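You operate a simulated robot arm through the tools that you are given. There is no shell and no other tool.

You run a simulated robot arm. Do the job below in one go: nothing can be reset, and whatever is moved stays where it is left.

## Task
Two sections are low on air: bring both up with the last compressor run.
Fine: teal and pink limiters, the larger flow in the lowest section's inlet, the other in the next lowest; press the orange run button once, limiters back on their pads. Set down upright: teal limiter, pink limiter.
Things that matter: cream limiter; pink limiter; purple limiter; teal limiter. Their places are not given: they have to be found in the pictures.

It is judged by the outcome, as a careful person would: the job done as asked, and still so three seconds after it is handed in. It fails if anything else is knocked over, pushed out of place, dropped, spilled or broken.

## Robot
A 6-joint arm with a three-finger gripper, fixed in place. Base frame: the origin is at the foot of the arm, x ahead of it, y to its left, z up. Readings come in cm, degrees, newtons and seconds.
Its first joint turns from -166.0 to 166.0 degrees. Payload 4.89 kg.
Tool frame: the origin (TCP) lies between the finger pads and is the grasp point; the fingertips stand 3 cm ahead of it; z points along the fingers, y is the line along which they close. Largest opening 16.4 cm; the body of the gripper starts 12.5 cm behind the TCP.
Orientation is that of the tool frame in the base frame, as a unit quaternion [w, x, y, z]. With the fingers straight down and closing along the base's y, the tool's x points along the base's -x, its y along +y and its z along -z.

## Interface
- The arm moves only by the tool move_arm. Its argument "targets" is a list of rows, each a list of 6 numbers: the shift along the base's x, y, z in cm, then the turn, a rotation vector about the base's x, y, z in degrees. In form: [[dx, dy, dz, rx, ry, rz], ...]. A call has 1 to 20 rows; each row is the pose to reach, as a shift and turn from the pose commanded when the call began. "claw" is the closure in counts, from 0 (fully open) to 255 (shut), set as the call begins (left out, the last holds). Each row takes 0.2 s and may step no farther than 5 cm and 8.6 degrees from the row before; otherwise, or with a gripper value out of range, the whole call is refused. A pose out of reach is approached as far as the arm can. The call stops where the force on the tool passes 90 N (or 10 N more than at its start, if that is more) or the arm is blocked; 0.2 s more then pass. The fingers move at their own pace (about 10.8 cm/s each) and stop on an object; they squeeze with about 43 N. The grip force told is the motor's: it shows also when the fingers shut on nothing. Time passes only in rows, and 0.2 s behind the last, so rows that repeat a pose let the fingers close. The reply holds the time, the measured pose of the TCP, the force on the tool along the base axes, the opening and the grip force, in the units named above and with some noise, with the torque about the TCP (base axes, N m) and any sound that the robot's microphone picked up.
- Cameras (640 x 400 px; columns grow to the right, rows downward): "scene" is fixed at [4.98, 50.07, 143.23]; the picture's right is [-0.41, -0.91, 0.00], its down [-0.38, 0.17, -0.91] and it looks along [0.83, -0.37, -0.42] (base axes); focal length 372 px, centre (320, 200). "wrist" rides on the gripper at [7.6, -0.2, -15.2] in the tool frame; the picture's right is [0.02, 1.00, 0.00], its down [-0.88, 0.02, -0.47] and it looks along [-0.47, 0.01, 0.88] (tool axes); focal length 247 px, centre (320, 200).
- get_image(camera): a new picture of that camera. No time passes.
- lift_body(by): slides the trunk up (or, below 0, down) by that many cm; the arm rides with it, the base frame stays. It gives what a move gives, with no picture.
- measure_at(camera, pixels): for up to 12 pixels [column, row] of the newest picture of that camera ("zoom" is the newest enlarged one), the place [x, y, z] in the base frame of the surface seen there, good to about 0.2 cm. No time passes.
- zoom(camera, box): a new picture of the part [left, top, right, bottom] of that camera's present view, enlarged. No time passes.
- sign_off(): hands the job in; it is judged then, once.

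Leave the gripper open and the arm clear of the work at the hand-in unless told otherwise.

The tools are called by a JSON object that holds its "fn" and its "kwargs". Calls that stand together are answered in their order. move_arm: Moves the arm, as the interface text tells. Its arguments: {"type":"object","properties":{"targets":{"type":"array","items":{"type":"array","items":{"type":"number"}}},"claw":{"type":"number"}},"required":["targets"]} The other tools are called the same way: lift_body (by) slides the trunk up or down; get_image (camera) takes a picture; measure_at (camera, pixels) gives the place of the surface under pixels of a picture; zoom (camera, box) takes an enlarged picture of a part of a camera's view; sign_off () hands the job in.

At the start:

```text
t: 0.0
tcp_pos: [58.73, -0.37, 119.01]
tool_rot: [0.0, 0.0, 1.0, 0.0]
contact_force: [0.3, -1.3, 0.2]
moment: [0.01, -0.03, -0.02]
gripper_width: 16.42
finger_force: 0.0
trunk travel left (down, up): [-17.5, 21.5]
```

scene: 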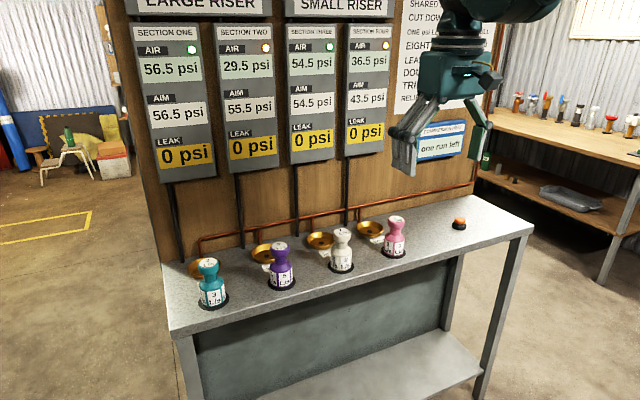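
wrist: 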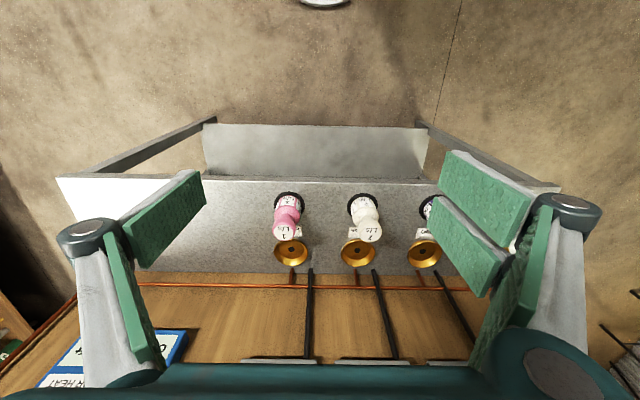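

I see a bench with four limiters on pads, four brass inlets behind them, gauges above them, an orange button at the right, and signs on the wall. I'll start by reading the gauges and signs enlarged.

{"fn": "zoom", "kwargs": {"camera": "scene", "box": [120, 0, 400, 175]}}

{"fn": "zoom", "kwargs": {"camera": "scene", "box": [380, 0, 540, 100]}}

{"fn": "zoom", "kwargs": {"camera": "scene", "box": [170, 200, 330, 320]}}

{"fn": "zoom", "kwargs": {"camera": "scene", "box": [320, 200, 480, 300]}}

```text
2.29 times, centred on (260, 88) of scene
```

zoom: 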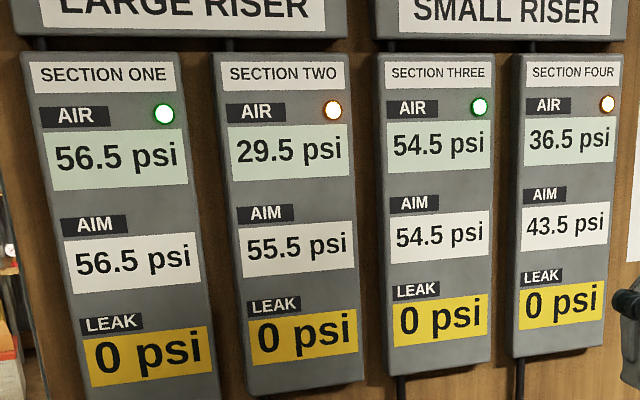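

```text
4.00 times, centred on (460, 50) of scene
```

zoom: 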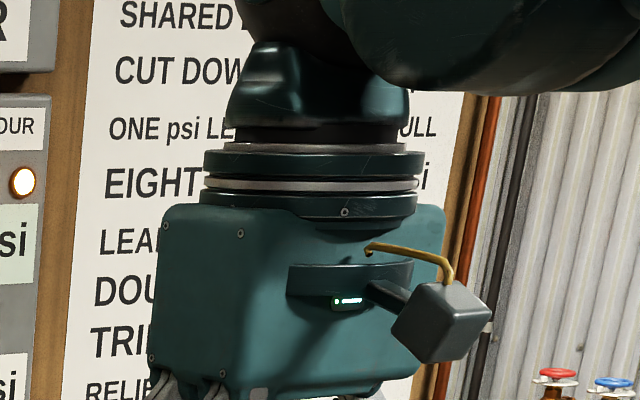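

```text
3.33 times, centred on (250, 260) of scene
```

zoom: 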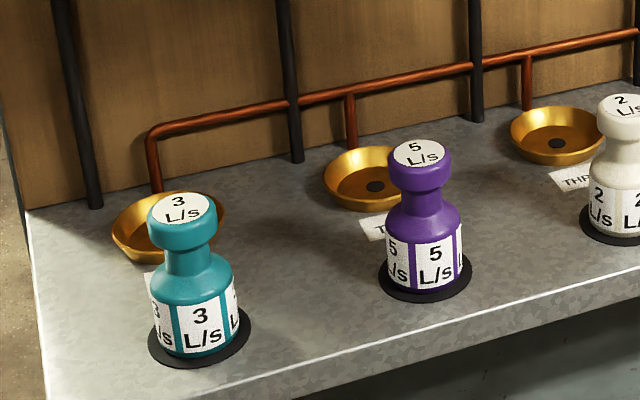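

```text
4.00 times, centred on (400, 250) of scene
```

zoom: 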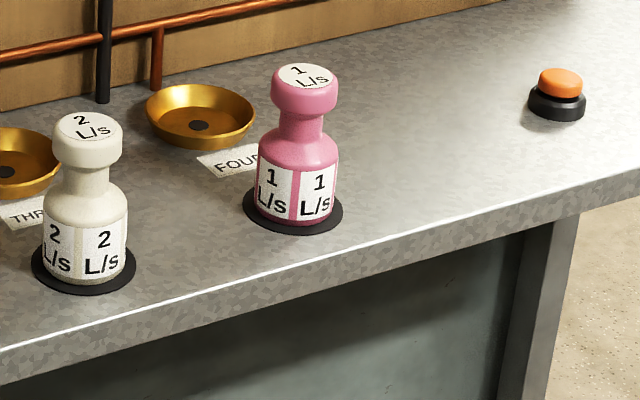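

The teal limiter reads 3 L/s, pink 1, purple 5 and cream 2. Section two is lowest (29.5 psi), then four (36.5 psi). The arm hides the rules sign. I'll measure the objects on the bench, then move the arm to read the sign.

{"fn": "get_image", "kwargs": {"camera": "scene"}}

{"fn": "measure_at", "kwargs": {"camera": "scene", "pixels": [[209, 263], [279, 246], [342, 233], [396, 220], [459, 221], [264, 253], [320, 241], [371, 229], [200, 268], [213, 303], [395, 254], [459, 227]]}}

{"fn": "measure_at", "kwargs": {"camera": "wrist", "pixels": [[292, 249], [358, 249], [424, 249], [285, 220], [369, 232], [282, 232], [240, 200], [500, 200], [288, 200], [361, 200]]}}

```text
taken
```

scene: 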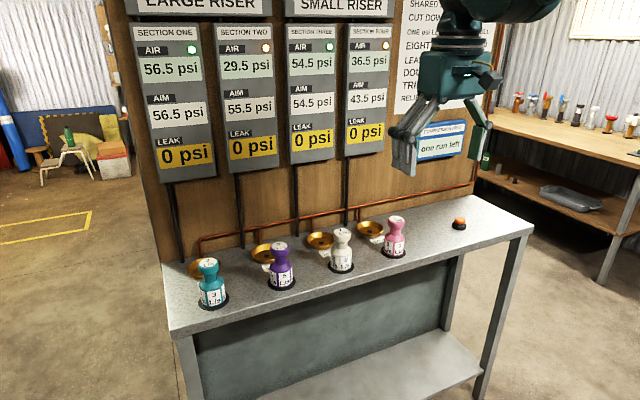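

```text
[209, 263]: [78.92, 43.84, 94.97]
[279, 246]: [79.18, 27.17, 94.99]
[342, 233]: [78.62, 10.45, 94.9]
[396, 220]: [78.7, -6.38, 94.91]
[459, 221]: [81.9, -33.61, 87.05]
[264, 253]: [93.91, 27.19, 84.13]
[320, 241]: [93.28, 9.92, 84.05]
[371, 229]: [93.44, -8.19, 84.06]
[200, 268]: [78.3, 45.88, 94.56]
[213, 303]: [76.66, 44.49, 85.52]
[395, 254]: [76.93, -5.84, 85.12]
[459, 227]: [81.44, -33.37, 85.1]
```

```text
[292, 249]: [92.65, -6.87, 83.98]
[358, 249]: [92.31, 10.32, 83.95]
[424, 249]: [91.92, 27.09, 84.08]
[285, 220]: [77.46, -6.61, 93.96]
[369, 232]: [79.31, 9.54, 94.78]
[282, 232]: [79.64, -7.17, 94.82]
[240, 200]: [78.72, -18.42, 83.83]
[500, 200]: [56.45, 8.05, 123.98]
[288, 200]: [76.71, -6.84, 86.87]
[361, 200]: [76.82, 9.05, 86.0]
```

Limiter tops are at z≈95 around x≈79, and the inlets are at x≈93. Before I move the arm right to uncover the sign, I'll measure the right-hand bench so I know the space is clear.

{"fn": "measure_at", "kwargs": {"camera": "scene", "pixels": [[610, 125], [632, 125], [600, 160], [520, 105], [425, 30], [440, 150], [410, 5], [533, 230], [480, 200], [168, 330], [160, 265], [476, 110]]}}

```text
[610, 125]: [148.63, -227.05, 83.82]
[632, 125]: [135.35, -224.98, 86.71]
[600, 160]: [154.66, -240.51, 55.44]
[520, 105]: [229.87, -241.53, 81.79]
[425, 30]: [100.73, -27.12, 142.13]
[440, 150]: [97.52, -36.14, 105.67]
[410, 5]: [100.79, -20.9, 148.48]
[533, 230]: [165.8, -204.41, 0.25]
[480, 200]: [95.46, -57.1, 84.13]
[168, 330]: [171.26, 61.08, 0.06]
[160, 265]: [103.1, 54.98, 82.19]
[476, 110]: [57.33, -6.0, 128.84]
```

The right-hand bench is far off (y≈-225), so nothing is in the way. I'll shift the arm 40 cm toward -y at the same height to uncover the sign.

{"fn": "move_arm", "kwargs": {"targets": [[0, -5, 0, 0, 0, 0], [0, -10, 0, 0, 0, 0], [0, -15, 0, 0, 0, 0], [0, -20, 0, 0, 0, 0], [0, -25, 0, 0, 0, 0], [0, -30, 0, 0, 0, 0], [0, -35, 0, 0, 0, 0], [0, -40, 0, 0, 0, 0]], "claw": 0}}

{"fn": "get_image", "kwargs": {"camera": "scene"}}

{"fn": "get_image", "kwargs": {"camera": "wrist"}}

{"fn": "zoom", "kwargs": {"camera": "scene", "box": [385, 0, 513, 80]}}

{"fn": "zoom", "kwargs": {"camera": "scene", "box": [385, 60, 513, 170]}}

```text
t: 1.8
tcp_pos: [58.71, -40.7, 118.88]
tool_rot: [0.0, 0.0, 1.0, -0.001]
contact_force: [-0.5, 1.9, 0.0]
moment: [-0.25, -0.06, 0.0]
gripper_width: 16.4
finger_force: 0.0
trunk travel left (down, up): [-17.5, 21.5]
```

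```text
taken
```

scene: 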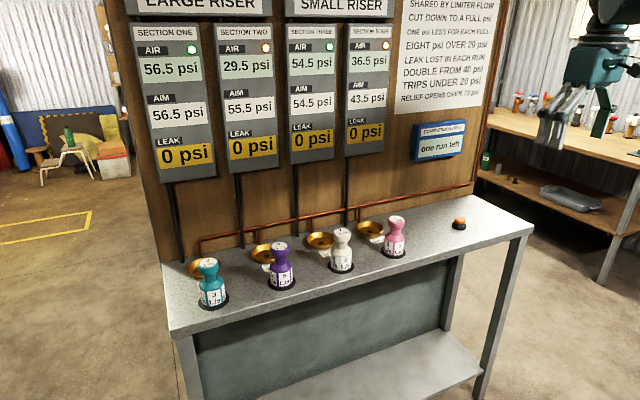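

```text
taken
```

wrist: 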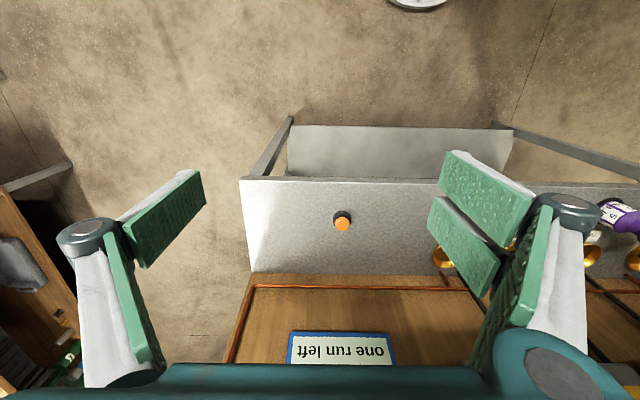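

```text
5.00 times, centred on (449, 40) of scene
```

zoom: 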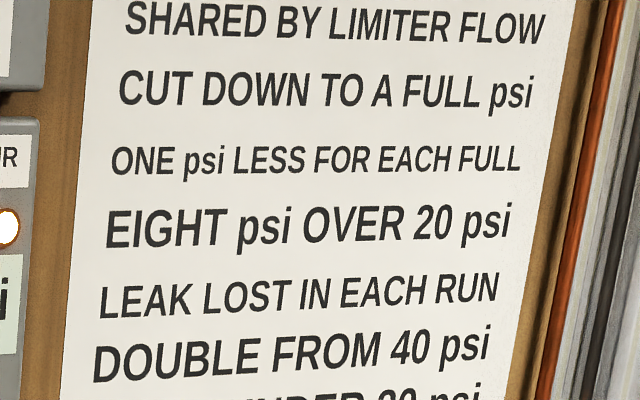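

```text
3.64 times, centred on (449, 115) of scene
```

zoom: 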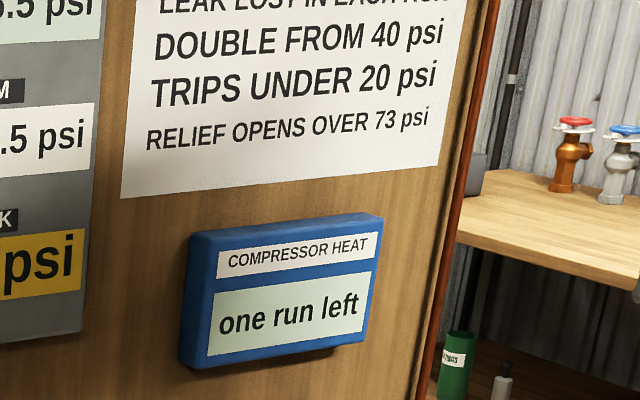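

The sign says a run is shared by limiter flow, less 1 psi for each full 8 psi over 20. Section two needs 26 and section four needs 7. A 3:1 split (27-1 and 9-2) fits that, so teal goes to inlet two and pink to inlet four. Next I'll measure the gauge boxes, the panel and the inlet details.

{"fn": "measure_at", "kwargs": {"camera": "scene", "pixels": [[230, 165], [272, 158], [350, 150], [383, 143], [250, 120], [368, 100], [240, 210], [348, 180], [290, 222], [375, 209], [360, 217], [258, 235]]}}

{"fn": "zoom", "kwargs": {"camera": "scene", "box": [240, 230, 304, 270]}}

{"fn": "measure_at", "kwargs": {"camera": "zoom", "pixels": [[130, 230], [250, 270], [240, 140], [110, 180], [270, 225], [200, 240], [390, 160], [390, 230], [350, 360], [430, 360]]}}

```text
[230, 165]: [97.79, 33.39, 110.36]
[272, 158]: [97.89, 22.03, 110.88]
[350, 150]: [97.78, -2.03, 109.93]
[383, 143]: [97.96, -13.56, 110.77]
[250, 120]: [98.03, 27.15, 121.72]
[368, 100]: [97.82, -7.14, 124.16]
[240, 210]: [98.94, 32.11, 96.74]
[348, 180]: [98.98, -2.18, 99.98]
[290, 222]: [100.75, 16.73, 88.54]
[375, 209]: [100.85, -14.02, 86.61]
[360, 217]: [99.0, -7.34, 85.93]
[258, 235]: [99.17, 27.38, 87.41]
```

```text
10.00 times, centred on (272, 250) of scene
```

zoom: 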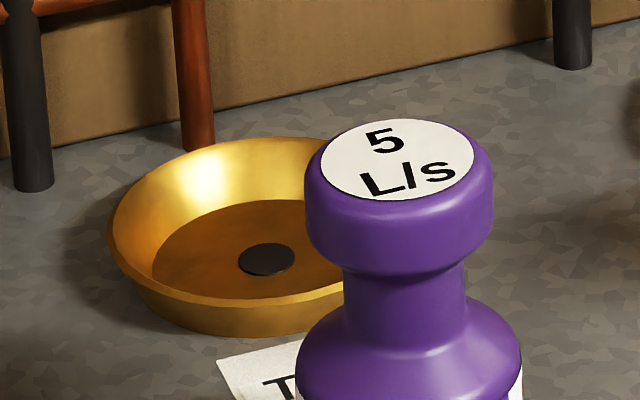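

```text
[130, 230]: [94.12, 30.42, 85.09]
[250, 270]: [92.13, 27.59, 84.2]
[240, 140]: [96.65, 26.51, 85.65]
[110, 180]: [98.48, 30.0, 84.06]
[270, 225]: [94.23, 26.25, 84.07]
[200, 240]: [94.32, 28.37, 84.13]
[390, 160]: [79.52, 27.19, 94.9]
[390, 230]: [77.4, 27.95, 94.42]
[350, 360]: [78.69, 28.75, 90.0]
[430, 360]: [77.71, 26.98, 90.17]
```

The gauge boxes stick out to x≈97.8 above z≈109, with the inlets just in front at x≈93. I'll tilt the tool 25° so its body leans away from the wall while the fingers still close along y. I'll sweep back left at the same height to the teal limiter and look closely.

{"fn": "move_arm", "kwargs": {"targets": [[0, 4.96, 0, 0, -6, 0], [0, 9.93, 0, 0, -12, 0], [0, 14.9, 0, 0, -18, 0], [0, 19.86, 0, 0, -25, 0], [0, 24.8, 0, 0, -25, 0], [0, 29.8, 0, 0, -25, 0], [0, 34.75, 0, 0, -25, 0], [0, 39.7, 0, 0, -25, 0], [0, 44.7, 0, 0, -25, 0], [0, 49.65, 0, 0, -25, 0], [0, 54.6, 0, 0, -25, 0], [0, 59.6, 0, 0, -25, 0], [0, 64.5, 0, 0, -25, 0], [0, 69.5, 0, 0, -25, 0], [0, 74.5, 0, 0, -25, 0], [0, 79.4, 0, 0, -25, 0], [0, 84.4, 0, 0, -25, 0]], "claw": 60}}

{"fn": "get_image", "kwargs": {"camera": "scene"}}

{"fn": "get_image", "kwargs": {"camera": "wrist"}}

```text
t: 5.4
tcp_pos: [58.54, 44.1, 118.75]
tool_rot: [0.217, 0.001, 0.976, 0.0]
contact_force: [-0.3, -1.1, 1.4]
moment: [0.21, -0.04, 0.17]
gripper_width: 12.54
finger_force: 0.0
trunk travel left (down, up): [-17.5, 21.5]
```

```text
taken
```

scene: 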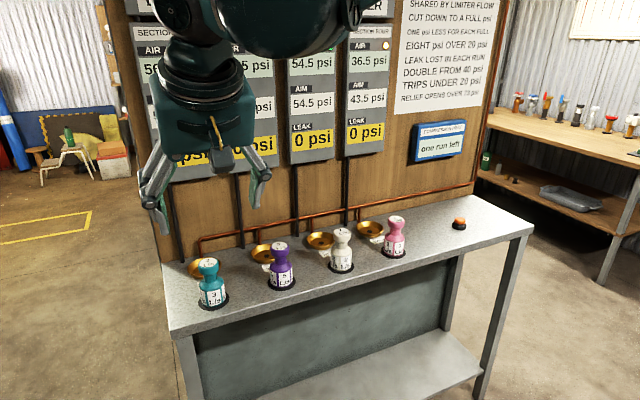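

```text
taken
```

wrist: 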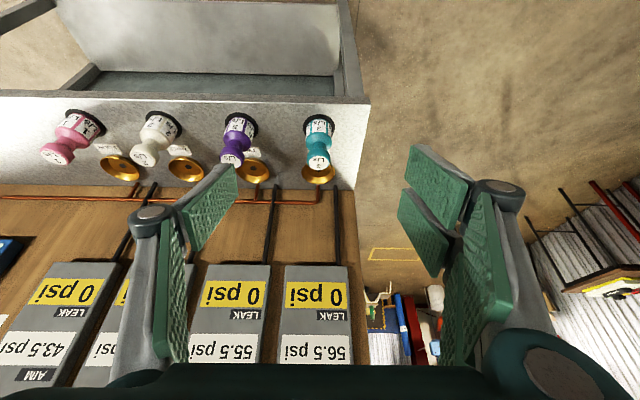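

The wrist camera now shows the limiters from the front and above, with teal at about (318,140). I'll zoom in and measure the teal limiter's profile and the inlets.

{"fn": "zoom", "kwargs": {"camera": "wrist", "box": [200, 90, 360, 190]}}

{"fn": "measure_at", "kwargs": {"camera": "zoom", "pixels": [[470, 270], [475, 370], [190, 325], [215, 360], [475, 295], [475, 225], [475, 130], [435, 370], [515, 370], [160, 345], [268, 355], [215, 300]]}}

{"fn": "zoom", "kwargs": {"camera": "scene", "box": [180, 245, 244, 315]}}

{"fn": "measure_at", "kwargs": {"camera": "zoom", "pixels": [[280, 120], [280, 160], [280, 190], [280, 230], [280, 270], [280, 300], [235, 150], [360, 150], [310, 335], [200, 320], [400, 290], [330, 350]]}}

```text
4.00 times, centred on (280, 140) of wrist
```

zoom: 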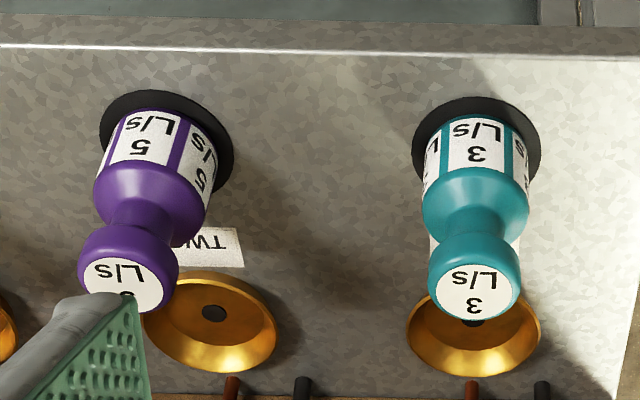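

```text
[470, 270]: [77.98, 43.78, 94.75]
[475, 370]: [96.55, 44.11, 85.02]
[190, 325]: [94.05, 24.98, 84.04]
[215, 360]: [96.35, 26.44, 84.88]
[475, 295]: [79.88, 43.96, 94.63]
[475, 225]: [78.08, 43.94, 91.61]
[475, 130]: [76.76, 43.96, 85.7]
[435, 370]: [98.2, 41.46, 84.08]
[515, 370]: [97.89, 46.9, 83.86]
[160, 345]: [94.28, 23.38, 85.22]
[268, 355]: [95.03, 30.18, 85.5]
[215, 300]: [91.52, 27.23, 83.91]
```

```text
5.71 times, centred on (212, 280) of scene
```

zoom: 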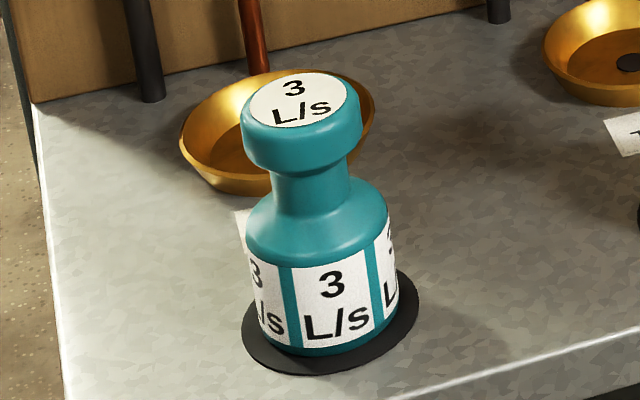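

```text
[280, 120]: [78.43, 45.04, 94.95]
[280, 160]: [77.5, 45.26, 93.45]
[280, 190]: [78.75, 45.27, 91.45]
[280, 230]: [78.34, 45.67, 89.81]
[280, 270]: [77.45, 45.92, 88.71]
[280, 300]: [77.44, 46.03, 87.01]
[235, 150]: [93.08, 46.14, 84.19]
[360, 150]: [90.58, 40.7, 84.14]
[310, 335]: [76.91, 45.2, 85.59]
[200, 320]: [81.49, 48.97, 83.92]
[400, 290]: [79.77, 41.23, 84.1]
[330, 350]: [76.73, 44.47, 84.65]
```

The teal profile is: knob z≈93–95, a narrow neck at about 91–93, and a body from 84 to 90. I'll zoom tighter to fix the centres and diameters of the teal knob, its pad and inlet two.

{"fn": "zoom", "kwargs": {"camera": "wrist", "box": [294, 108, 342, 188]}}

{"fn": "zoom", "kwargs": {"camera": "wrist", "box": [232, 155, 272, 187]}}

{"fn": "measure_at", "kwargs": {"camera": "wrist", "pixels": [[308, 163], [328, 163], [319, 157], [319, 168], [304, 132], [335, 132], [320, 115], [319, 163]]}}

```text
5.00 times, centred on (318, 148) of wrist
```

zoom: 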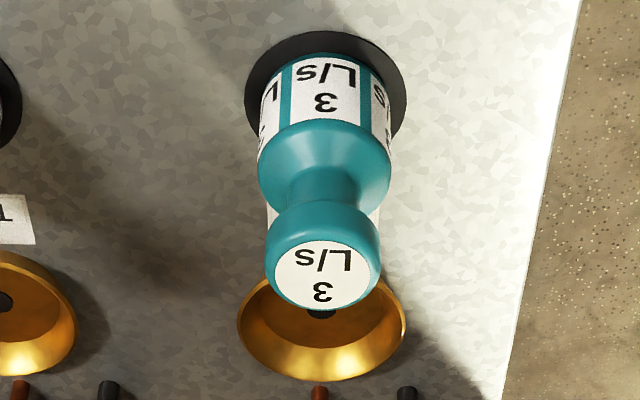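

```text
12.50 times, centred on (252, 171) of wrist
```

zoom: 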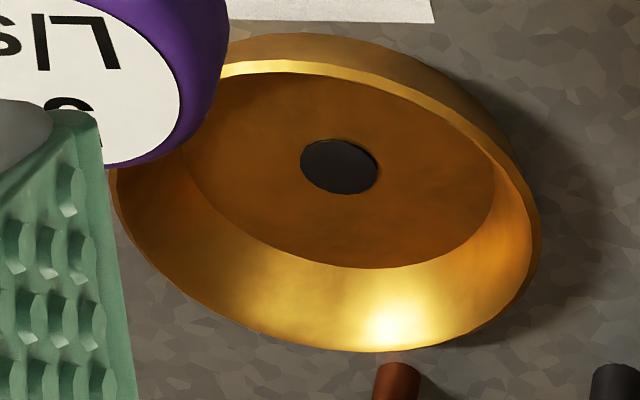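

```text
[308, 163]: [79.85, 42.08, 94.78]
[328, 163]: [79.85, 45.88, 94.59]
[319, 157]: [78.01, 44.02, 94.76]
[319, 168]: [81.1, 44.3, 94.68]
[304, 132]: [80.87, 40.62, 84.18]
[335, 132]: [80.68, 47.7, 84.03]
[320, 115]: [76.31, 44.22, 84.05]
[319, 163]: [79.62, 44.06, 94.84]
```

Now I'll measure bowl two in this enlarged view: hole centre (340,166), plus floor and rim edges.

{"fn": "measure_at", "kwargs": {"camera": "zoom", "pixels": [[340, 166], [340, 75], [370, 265], [490, 200], [190, 150], [300, 68], [330, 345], [530, 260], [120, 200], [150, 10], [400, 8]]}}

```text
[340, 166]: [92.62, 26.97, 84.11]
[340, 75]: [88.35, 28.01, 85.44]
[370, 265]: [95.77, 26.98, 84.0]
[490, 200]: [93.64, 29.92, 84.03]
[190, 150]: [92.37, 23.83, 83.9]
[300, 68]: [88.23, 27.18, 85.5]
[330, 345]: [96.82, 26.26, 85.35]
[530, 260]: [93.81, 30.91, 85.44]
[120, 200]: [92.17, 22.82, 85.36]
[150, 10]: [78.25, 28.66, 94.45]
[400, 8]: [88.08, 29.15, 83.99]
```

Bowl two is centred at (92.6, 27.0) with floor radius ≈3.1 and rim z≈85.5. The teal knob is centred near (79.4, 44.0). I'll move above teal to about (79.4, 44, 105) and check alignment.

{"fn": "move_arm", "kwargs": {"targets": [[4, 0, -1, 0, -25, 0]]}}

```text
refused: row 1 steps farther than a row can; nothing moved
```

That was refused because turns count from the pose at the start of each call, and the tilt is already set. I'll resend with zero turn.

{"fn": "move_arm", "kwargs": {"targets": [[3.5, 0, -2.2, 0, 0, 0], [7, 0, -4.5, 0, 0, 0], [10.5, 0, -6.8, 0, 0, 0], [14, 0, -9, 0, 0, 0], [17.5, 0, -11.3, 0, 0, 0], [20.8, 0, -13.5, 0, 0, 0], [20.8, 0, -13.5, 0, 0, 0]]}}

{"fn": "get_image", "kwargs": {"camera": "wrist"}}

{"fn": "get_image", "kwargs": {"camera": "scene"}}

```text
t: 7.0
tcp_pos: [79.6, 43.91, 105.4]
tool_rot: [0.216, -0.001, 0.976, 0.001]
contact_force: [0.0, 1.0, 0.2]
moment: [-0.09, 0.07, 0.0]
gripper_width: 12.53
finger_force: 0.1
trunk travel left (down, up): [-17.5, 21.5]
```

```text
taken
```

wrist: 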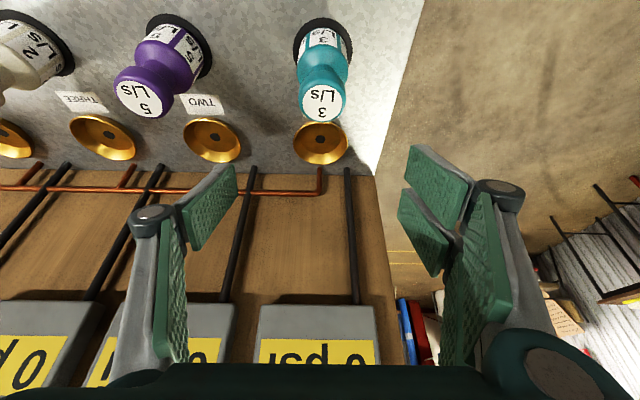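

```text
taken
```

scene: 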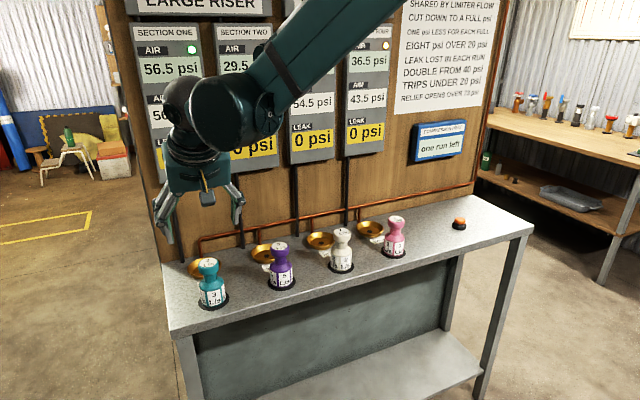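

The arm is above teal, and teal's top is at about (322,102) in the wrist view. I'll take closer measurements of its knob rim, its pad, and inlets two and one.

{"fn": "zoom", "kwargs": {"camera": "wrist", "box": [272, 10, 372, 130]}}

{"fn": "measure_at", "kwargs": {"camera": "wrist", "pixels": [[304, 100], [341, 100], [322, 88], [322, 117], [323, 102], [295, 40], [351, 40], [323, 20], [213, 139], [320, 143], [190, 50], [138, 95]]}}

```text
3.33 times, centred on (322, 70) of wrist
```

zoom: 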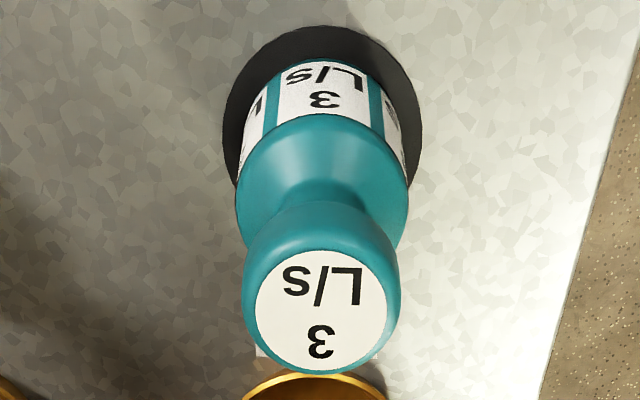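

```text
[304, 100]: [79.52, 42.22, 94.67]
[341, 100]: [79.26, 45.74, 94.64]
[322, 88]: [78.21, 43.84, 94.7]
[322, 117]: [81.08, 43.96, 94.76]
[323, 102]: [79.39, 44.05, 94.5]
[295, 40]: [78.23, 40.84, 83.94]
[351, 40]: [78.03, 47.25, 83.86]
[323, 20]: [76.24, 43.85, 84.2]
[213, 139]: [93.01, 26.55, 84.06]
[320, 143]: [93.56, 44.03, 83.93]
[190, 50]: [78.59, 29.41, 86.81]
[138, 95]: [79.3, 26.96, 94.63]
```

Teal is centred at (79.4, 44.0) with its top at z≈94.8, and the TCP is at (79.6, 43.9, 105.4). I'll descend straight down to z≈94.0 around the knob.

{"fn": "move_arm", "kwargs": {"targets": [[-0.1, 0.05, -3, 0, 0, 0], [-0.15, 0.1, -6, 0, 0, 0], [-0.15, 0.1, -9, 0, 0, 0], [-0.15, 0.1, -11.4, 0, 0, 0], [-0.15, 0.1, -11.4, 0, 0, 0]]}}

{"fn": "get_image", "kwargs": {"camera": "scene"}}

{"fn": "get_image", "kwargs": {"camera": "wrist"}}

{"fn": "zoom", "kwargs": {"camera": "scene", "box": [160, 170, 290, 320]}}

```text
t: 8.2
tcp_pos: [79.36, 44.26, 94.0]
tool_rot: [0.216, -0.001, 0.976, -0.001]
contact_force: [-0.3, -0.8, 0.2]
moment: [0.0, -0.01, 0.01]
gripper_width: 12.53
finger_force: 0.0
trunk travel left (down, up): [-17.5, 21.5]
```

```text
taken
```

scene: 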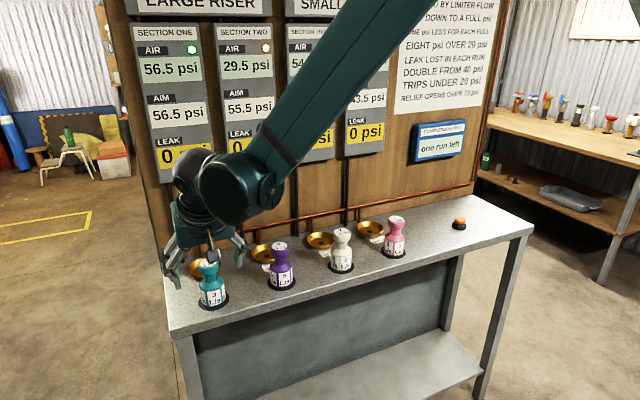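

```text
taken
```

wrist: 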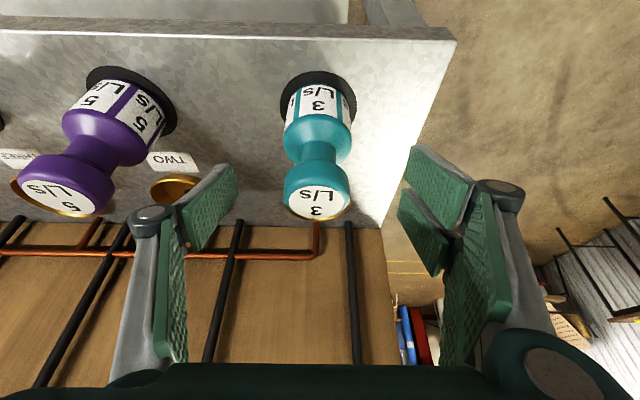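

```text
2.67 times, centred on (225, 245) of scene
```

zoom: 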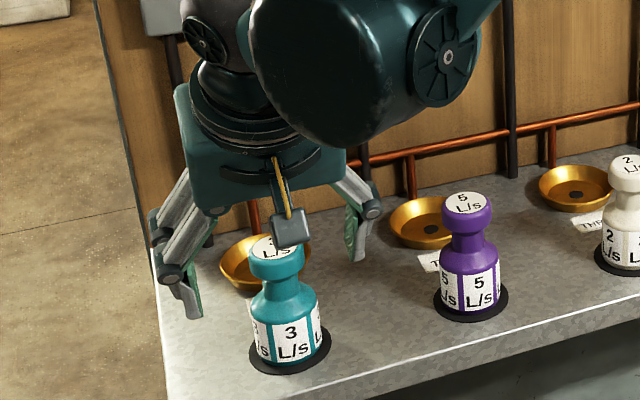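

The knob's top centre is at (317,202) and the TCP projects to about (321,193). That is good in x and z, with y about 0.25 cm too far left. I'll shift y by -0.2 and close on the knob.

{"fn": "move_arm", "kwargs": {"targets": [[0, -0.22, 0, 0, 0, 0], [0, -0.22, 0, 0, 0, 0]]}}

{"fn": "move_arm", "kwargs": {"targets": [[0, 0, 0, 0, 0, 0], [0, 0, 0, 0, 0, 0], [0, 0, 0, 0, 0, 0], [0, 0, 0, 0, 0, 0], [0, 0, 0, 0, 0, 0]], "claw": 255}}

{"fn": "get_image", "kwargs": {"camera": "wrist"}}

{"fn": "zoom", "kwargs": {"camera": "scene", "box": [160, 170, 290, 320]}}

```text
t: 8.8
tcp_pos: [79.33, 44.03, 94.04]
tool_rot: [0.217, 0.0, 0.976, 0.0]
contact_force: [-0.1, 0.2, 0.0]
moment: [-0.02, 0.04, 0.01]
gripper_width: 12.51
finger_force: 0.1
trunk travel left (down, up): [-17.5, 21.5]
```

```text
t: 10.0
tcp_pos: [79.35, 43.93, 93.95]
tool_rot: [0.216, 0.0, 0.976, 0.0]
contact_force: [0.3, 0.5, 0.2]
moment: [0.05, -0.03, -0.03]
gripper_width: 4.36
finger_force: 42.9
trunk travel left (down, up): [-17.5, 21.5]
```

```text
taken
```

wrist: 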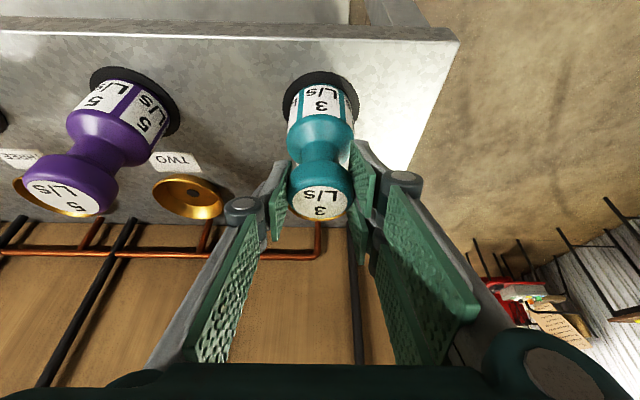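

```text
2.67 times, centred on (225, 245) of scene
```

zoom: 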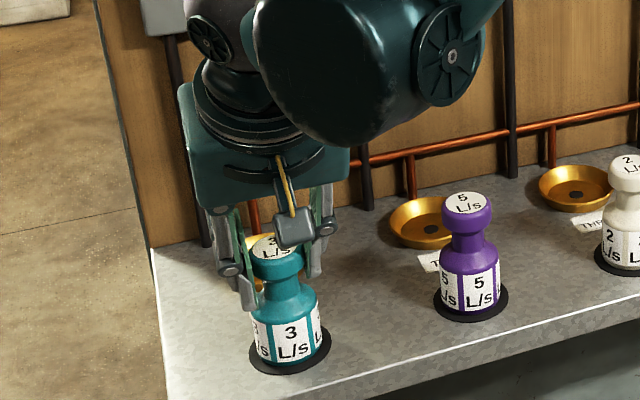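

The knob is held: opening 4.36 cm, grip 42.9 N. I'll lift straight up 14 cm gently and check that the limiter hangs upright.

{"fn": "move_arm", "kwargs": {"targets": [[0, 0, 0.5, 0, 0, 0], [0, 0, 2, 0, 0, 0], [0, 0, 4, 0, 0, 0], [0, 0, 6.5, 0, 0, 0], [0, 0, 9, 0, 0, 0], [0, 0, 11.5, 0, 0, 0], [0, 0, 14, 0, 0, 0], [0, 0, 14, 0, 0, 0]]}}

{"fn": "get_image", "kwargs": {"camera": "wrist"}}

{"fn": "get_image", "kwargs": {"camera": "scene"}}

{"fn": "zoom", "kwargs": {"camera": "scene", "box": [160, 130, 290, 320]}}

```text
t: 11.8
tcp_pos: [79.27, 44.05, 107.91]
tool_rot: [0.216, 0.0, 0.976, 0.0]
contact_force: [-0.1, 0.2, -2.8]
moment: [0.03, 0.01, -0.01]
gripper_width: 4.35
finger_force: 42.8
trunk travel left (down, up): [-17.5, 21.5]
```

```text
taken
```

wrist: 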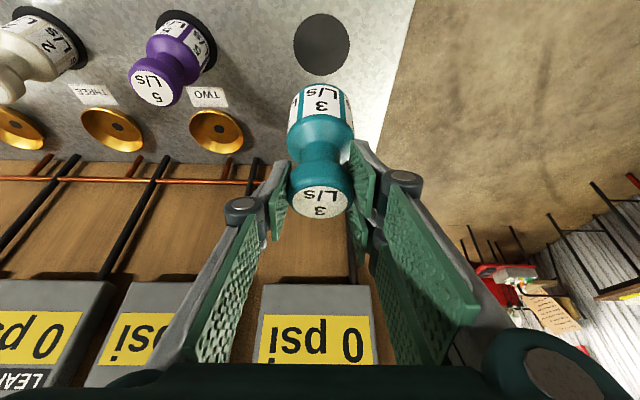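

```text
taken
```

scene: 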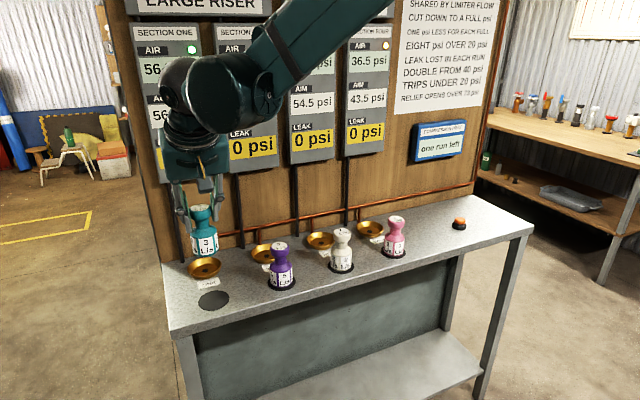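

```text
2.11 times, centred on (225, 225) of scene
```

zoom: 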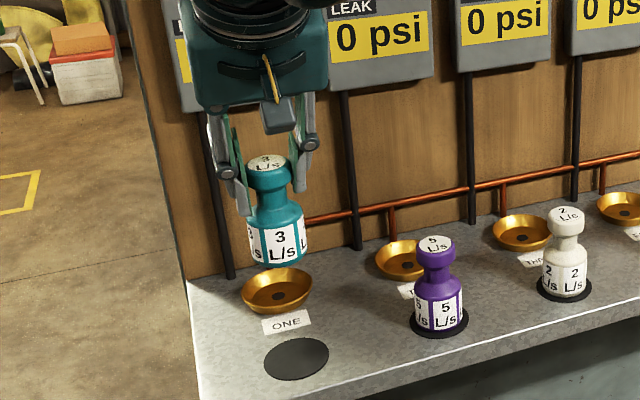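

Teal is upright and held (weight about 2.8 N). Its empty pad shows at (321,44) in the wrist view, and the labels confirm the inlet order. I'll measure the pad extents and the hole of inlet two at (231,129).

{"fn": "measure_at", "kwargs": {"camera": "wrist", "pixels": [[321, 44], [294, 46], [349, 43], [321, 14], [321, 74], [231, 130], [191, 127], [219, 152], [120, 127], [15, 127]]}}

{"fn": "measure_at", "kwargs": {"camera": "scene", "pixels": [[213, 301], [199, 301], [229, 300], [214, 292], [213, 310], [264, 255], [371, 230]]}}

```text
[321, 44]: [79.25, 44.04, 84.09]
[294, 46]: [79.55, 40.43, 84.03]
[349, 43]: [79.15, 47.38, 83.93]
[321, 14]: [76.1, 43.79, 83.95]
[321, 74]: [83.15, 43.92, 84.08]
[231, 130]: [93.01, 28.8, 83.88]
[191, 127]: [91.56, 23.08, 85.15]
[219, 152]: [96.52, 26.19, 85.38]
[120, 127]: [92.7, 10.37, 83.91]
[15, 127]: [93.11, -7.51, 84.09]
```

```text
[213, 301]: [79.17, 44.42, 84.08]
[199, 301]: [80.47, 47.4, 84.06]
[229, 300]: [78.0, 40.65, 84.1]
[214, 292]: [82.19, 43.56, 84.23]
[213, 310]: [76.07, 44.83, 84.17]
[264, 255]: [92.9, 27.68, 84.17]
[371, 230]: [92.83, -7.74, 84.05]
```

The pad centre is (79.4, 44.0) and inlet two is at (92.65, 27.0). I'll move teal diagonally at height to y=27, then forward and down to a hover over inlet two with its base about 5–6 cm above the bowl.

{"fn": "move_arm", "kwargs": {"targets": [[1.32, -3.4, 0, 0, 0, 0], [2.64, -6.8, 0, 0, 0, 0], [3.96, -10.2, 0, 0, 0, 0], [5.28, -13.6, 0, 0, 0, 0], [6.6, -17, 0, 0, 0, 0], [8.8, -17, -2.7, 0, 0, 0], [11, -17, -5.4, 0, 0, 0], [13.3, -17, -8.2, 0, 0, 0], [13.3, -17, -8.2, 0, 0, 0]]}}

{"fn": "get_image", "kwargs": {"camera": "wrist"}}

{"fn": "get_image", "kwargs": {"camera": "scene"}}

{"fn": "zoom", "kwargs": {"camera": "scene", "box": [200, 170, 330, 300]}}

```text
t: 13.8
tcp_pos: [92.65, 27.02, 99.77]
tool_rot: [0.216, 0.0, 0.976, 0.0]
contact_force: [1.1, 1.2, -4.6]
moment: [-0.04, 0.01, -0.02]
gripper_width: 4.35
finger_force: 43.3
trunk travel left (down, up): [-17.5, 21.5]
```

```text
taken
```

wrist: 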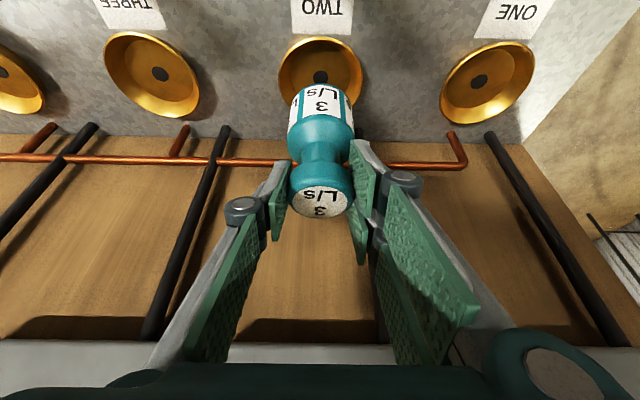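

```text
taken
```

scene: 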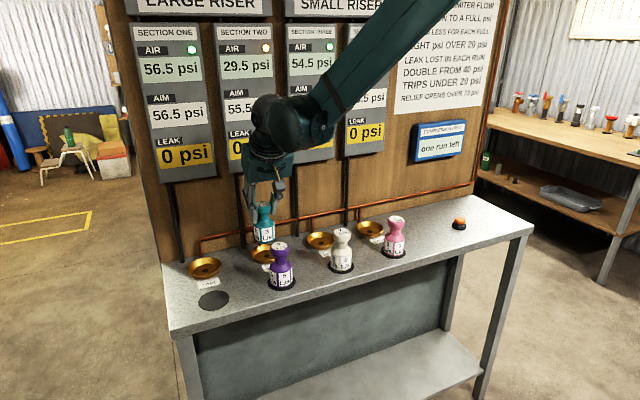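

```text
3.08 times, centred on (265, 235) of scene
```

zoom: 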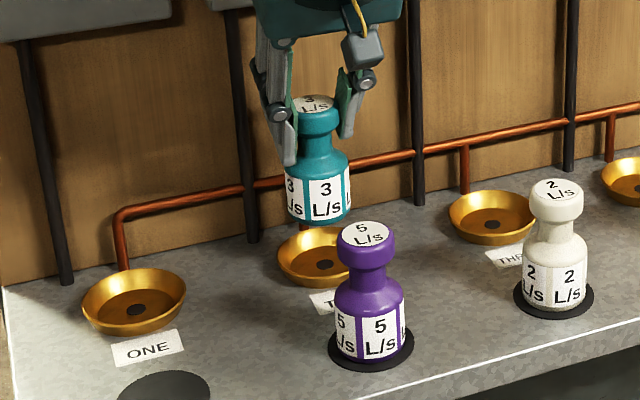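

Teal hovers above inlet two, and the hole at (321,77) lines up with its column. I'll measure the bowl and the limiter edges for exact centring.

{"fn": "measure_at", "kwargs": {"camera": "wrist", "pixels": [[321, 78], [279, 75], [363, 75], [321, 39], [479, 82], [160, 74], [4, 72], [291, 110], [354, 110], [320, 85], [320, 195], [296, 75]]}}

{"fn": "zoom", "kwargs": {"camera": "wrist", "box": [260, 20, 380, 140]}}

```text
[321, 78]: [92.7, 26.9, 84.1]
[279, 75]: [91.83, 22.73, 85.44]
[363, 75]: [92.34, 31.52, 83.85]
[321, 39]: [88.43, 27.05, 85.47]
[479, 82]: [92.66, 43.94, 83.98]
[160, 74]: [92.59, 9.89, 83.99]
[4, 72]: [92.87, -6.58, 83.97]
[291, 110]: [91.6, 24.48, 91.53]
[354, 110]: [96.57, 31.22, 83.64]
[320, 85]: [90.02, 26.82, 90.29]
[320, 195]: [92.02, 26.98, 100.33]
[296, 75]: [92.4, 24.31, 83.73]
```

```text
3.33 times, centred on (320, 80) of wrist
```

zoom: 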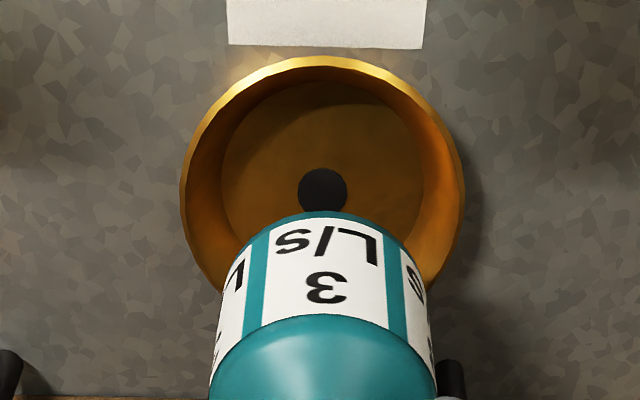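

The limiter's centre works out to about (92.7, 26.9), matching the hole at (92.7, 26.9). I'll lower slowly to just above the floor, about 5.5 cm down.

{"fn": "move_arm", "kwargs": {"targets": [[0, 0, -1.5, 0, 0, 0], [0, 0, -3, 0, 0, 0], [0, 0, -4, 0, 0, 0], [0, 0, -4.8, 0, 0, 0], [0, 0, -5.4, 0, 0, 0], [0, 0, -5.4, 0, 0, 0]]}}

{"fn": "get_image", "kwargs": {"camera": "wrist"}}

{"fn": "zoom", "kwargs": {"camera": "scene", "box": [200, 170, 330, 300]}}

```text
t: 15.2
tcp_pos: [92.74, 26.92, 94.57]
tool_rot: [0.216, 0.0, 0.976, 0.001]
contact_force: [-0.4, 0.0, -3.6]
moment: [-0.04, 0.01, -0.02]
gripper_width: 4.32
finger_force: 43.3
trunk travel left (down, up): [-17.5, 21.5]
```

```text
taken
```

wrist: 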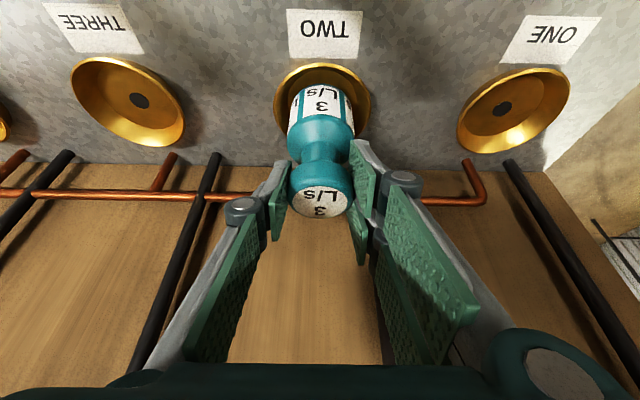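

```text
3.08 times, centred on (265, 235) of scene
```

zoom: 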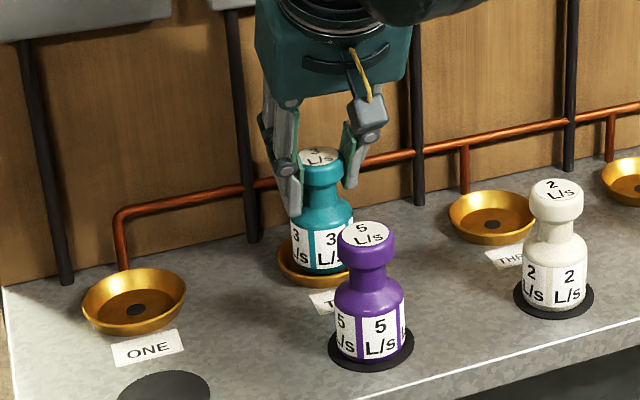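

Teal is inside bowl two, about 0.4–0.5 cm above the floor, with no side force. I'll lower in small steps until it touches.

{"fn": "move_arm", "kwargs": {"targets": [[0, 0, -0.15, 0, 0, 0], [0, 0, -0.3, 0, 0, 0], [0, 0, -0.4, 0, 0, 0], [0, 0, -0.4, 0, 0, 0]]}}

```text
t: 16.2
tcp_pos: [92.63, 26.92, 94.02]
tool_rot: [0.217, 0.0, 0.976, 0.0]
contact_force: [-0.4, 1.1, 2.5]
moment: [-0.07, -0.01, -0.01]
gripper_width: 4.32
finger_force: 42.9
trunk travel left (down, up): [-17.5, 21.5]
```

The vertical force went from -3.6 to +2.5 N, so teal has touched down. I'll open the fingers and look.

{"fn": "move_arm", "kwargs": {"targets": [[0, 0, 0, 0, 0, 0], [0, 0, 0, 0, 0, 0], [0, 0, 0, 0, 0, 0], [0, 0, 0, 0, 0, 0]], "claw": 60}}

{"fn": "get_image", "kwargs": {"camera": "wrist"}}

{"fn": "zoom", "kwargs": {"camera": "scene", "box": [200, 170, 330, 300]}}

```text
t: 17.2
tcp_pos: [92.52, 26.94, 94.07]
tool_rot: [0.217, -0.001, 0.976, 0.001]
contact_force: [-1.2, 0.9, 1.0]
moment: [0.0, -0.01, -0.05]
gripper_width: 12.54
finger_force: 0.0
trunk travel left (down, up): [-17.5, 21.5]
```

```text
taken
```

wrist: 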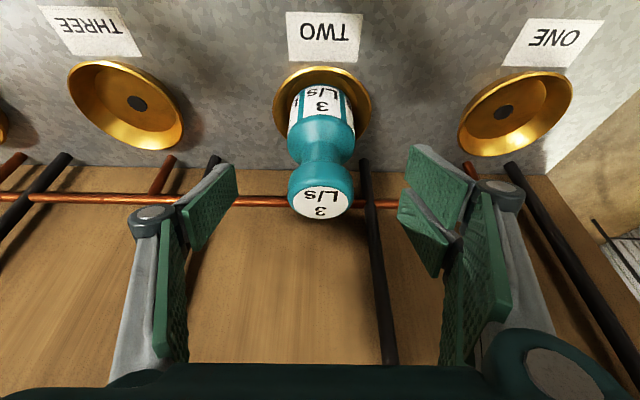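

```text
3.08 times, centred on (265, 235) of scene
```

zoom: 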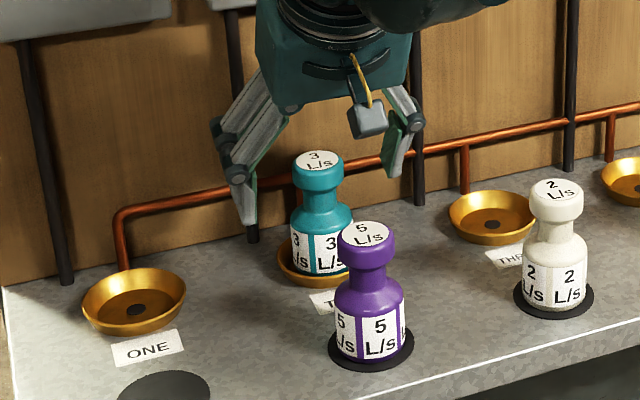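

Teal stands upright in inlet two. I'll retreat up and back, then cross at height to above the pink limiter near (79.4, -7).

{"fn": "move_arm", "kwargs": {"targets": [[0, 0, 2, 0, 0, 0], [0, 0, 5, 0, 0, 0], [-1, 0, 9, 0, 0, 0], [-3, 0, 13, 0, 0, 0], [-4.3, -4.25, 13, 0, 0, 0], [-5.6, -8.5, 13, 0, 0, 0], [-6.8, -12.75, 13, 0, 0, 0], [-8.1, -17, 13, 0, 0, 0], [-9.4, -21.25, 13, 0, 0, 0], [-10.7, -25.5, 13, 0, 0, 0], [-12, -29.75, 13, 0, 0, 0], [-13.2, -34, 13, 0, 0, 0], [-13.2, -34, 13, 0, 0, 0]]}}

{"fn": "get_image", "kwargs": {"camera": "wrist"}}

{"fn": "get_image", "kwargs": {"camera": "scene"}}

```text
t: 20.0
tcp_pos: [79.32, -6.77, 107.3]
tool_rot: [0.217, 0.0, 0.976, 0.0]
contact_force: [-0.1, 0.0, -0.2]
moment: [-0.01, -0.01, 0.01]
gripper_width: 12.57
finger_force: 0.0
trunk travel left (down, up): [-17.5, 21.5]
```

```text
taken
```

wrist: 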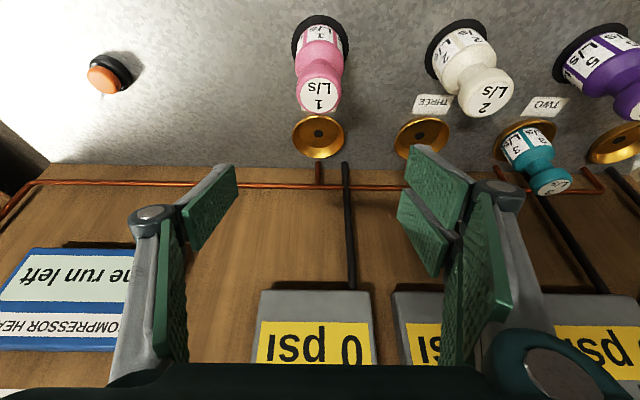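

```text
taken
```

scene: 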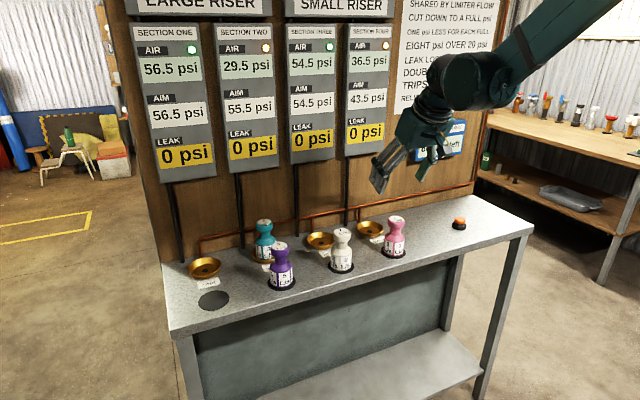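

The arm is now above pink, whose top is at (319,95) in the wrist view. I'll measure its knob, its pad, inlet four and the button.

{"fn": "measure_at", "kwargs": {"camera": "wrist", "pixels": [[319, 95], [301, 92], [338, 92], [319, 82], [319, 110], [293, 38], [349, 38], [319, 134], [292, 137], [344, 137], [103, 78], [112, 70]]}}

{"fn": "zoom", "kwargs": {"camera": "wrist", "box": [60, 30, 160, 110]}}

```text
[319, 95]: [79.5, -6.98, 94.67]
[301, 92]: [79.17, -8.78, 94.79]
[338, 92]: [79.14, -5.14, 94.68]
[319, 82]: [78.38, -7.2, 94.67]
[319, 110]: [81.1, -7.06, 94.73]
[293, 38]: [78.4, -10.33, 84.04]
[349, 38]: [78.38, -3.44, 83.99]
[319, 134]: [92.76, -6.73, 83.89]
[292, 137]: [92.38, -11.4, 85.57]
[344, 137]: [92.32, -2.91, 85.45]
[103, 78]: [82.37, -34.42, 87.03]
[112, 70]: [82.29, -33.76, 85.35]
```

```text
5.00 times, centred on (110, 70) of wrist
```

zoom: 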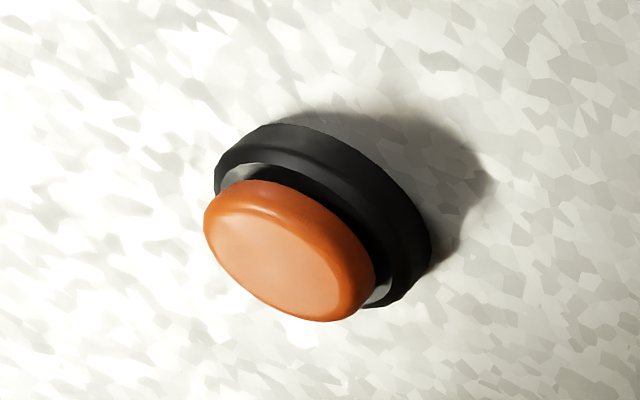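

Pink is centred at (79.4, -7.0), and the TCP is at (79.3, -6.8, 107.3). I'll descend straight down to z≈94.0.

{"fn": "move_arm", "kwargs": {"targets": [[0.05, -0.1, -3.5, 0, 0, 0], [0.05, -0.15, -7, 0, 0, 0], [0.05, -0.15, -10.5, 0, 0, 0], [0.05, -0.15, -13.2, 0, 0, 0], [0.05, -0.15, -13.2, 0, 0, 0], [0.05, -0.15, -13.2, 0, 0, 0]]}}

{"fn": "get_image", "kwargs": {"camera": "wrist"}}

{"fn": "zoom", "kwargs": {"camera": "scene", "box": [330, 150, 460, 280]}}

```text
t: 21.4
tcp_pos: [79.46, -7.0, 93.61]
tool_rot: [0.216, -0.001, 0.976, 0.0]
contact_force: [0.0, 0.5, -0.6]
moment: [0.04, 0.0, -0.01]
gripper_width: 12.56
finger_force: 0.0
trunk travel left (down, up): [-17.5, 21.5]
```

```text
taken
```

wrist: 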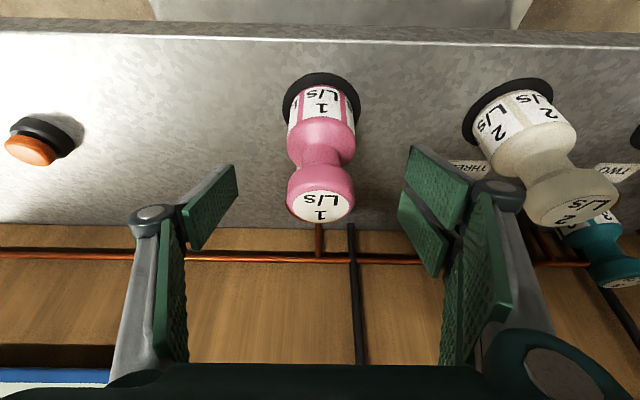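

```text
3.08 times, centred on (395, 215) of scene
```

zoom: 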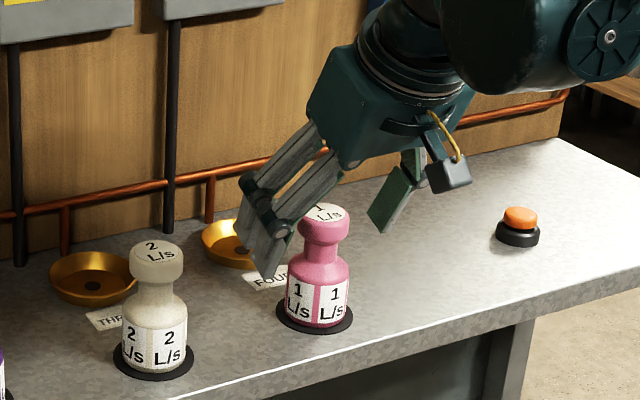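

The TCP reads z=93.6, slightly low: the label is at row 207, where teal's was at 202. I'll raise 0.35 cm, then close on the knob.

{"fn": "move_arm", "kwargs": {"targets": [[0, 0, 0.35, 0, 0, 0], [0, 0, 0.35, 0, 0, 0]]}}

{"fn": "move_arm", "kwargs": {"targets": [[0, 0, 0, 0, 0, 0], [0, 0, 0, 0, 0, 0], [0, 0, 0, 0, 0, 0], [0, 0, 0, 0, 0, 0], [0, 0, 0, 0, 0, 0]], "claw": 255}}

{"fn": "get_image", "kwargs": {"camera": "wrist"}}

```text
t: 22.0
tcp_pos: [79.35, -7.09, 94.17]
tool_rot: [0.217, 0.0, 0.976, -0.001]
contact_force: [0.3, 0.7, -0.6]
moment: [-0.02, -0.01, 0.0]
gripper_width: 12.52
finger_force: 0.1
trunk travel left (down, up): [-17.5, 21.5]
```

```text
t: 23.2
tcp_pos: [79.43, -7.23, 94.05]
tool_rot: [0.217, 0.0, 0.976, 0.0]
contact_force: [0.1, 0.7, 0.5]
moment: [0.02, -0.01, 0.02]
gripper_width: 4.36
finger_force: 43.4
trunk travel left (down, up): [-17.5, 21.5]
```

```text
taken
```

wrist: 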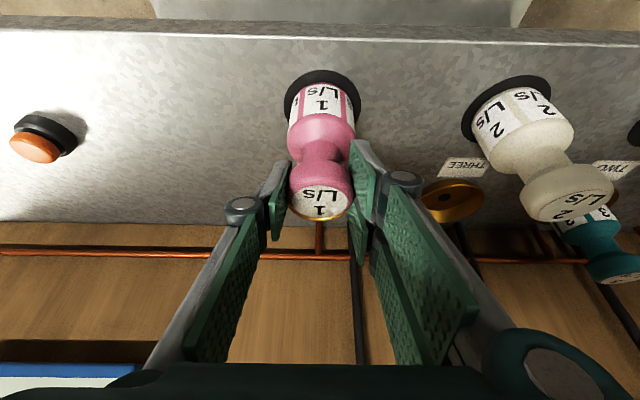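

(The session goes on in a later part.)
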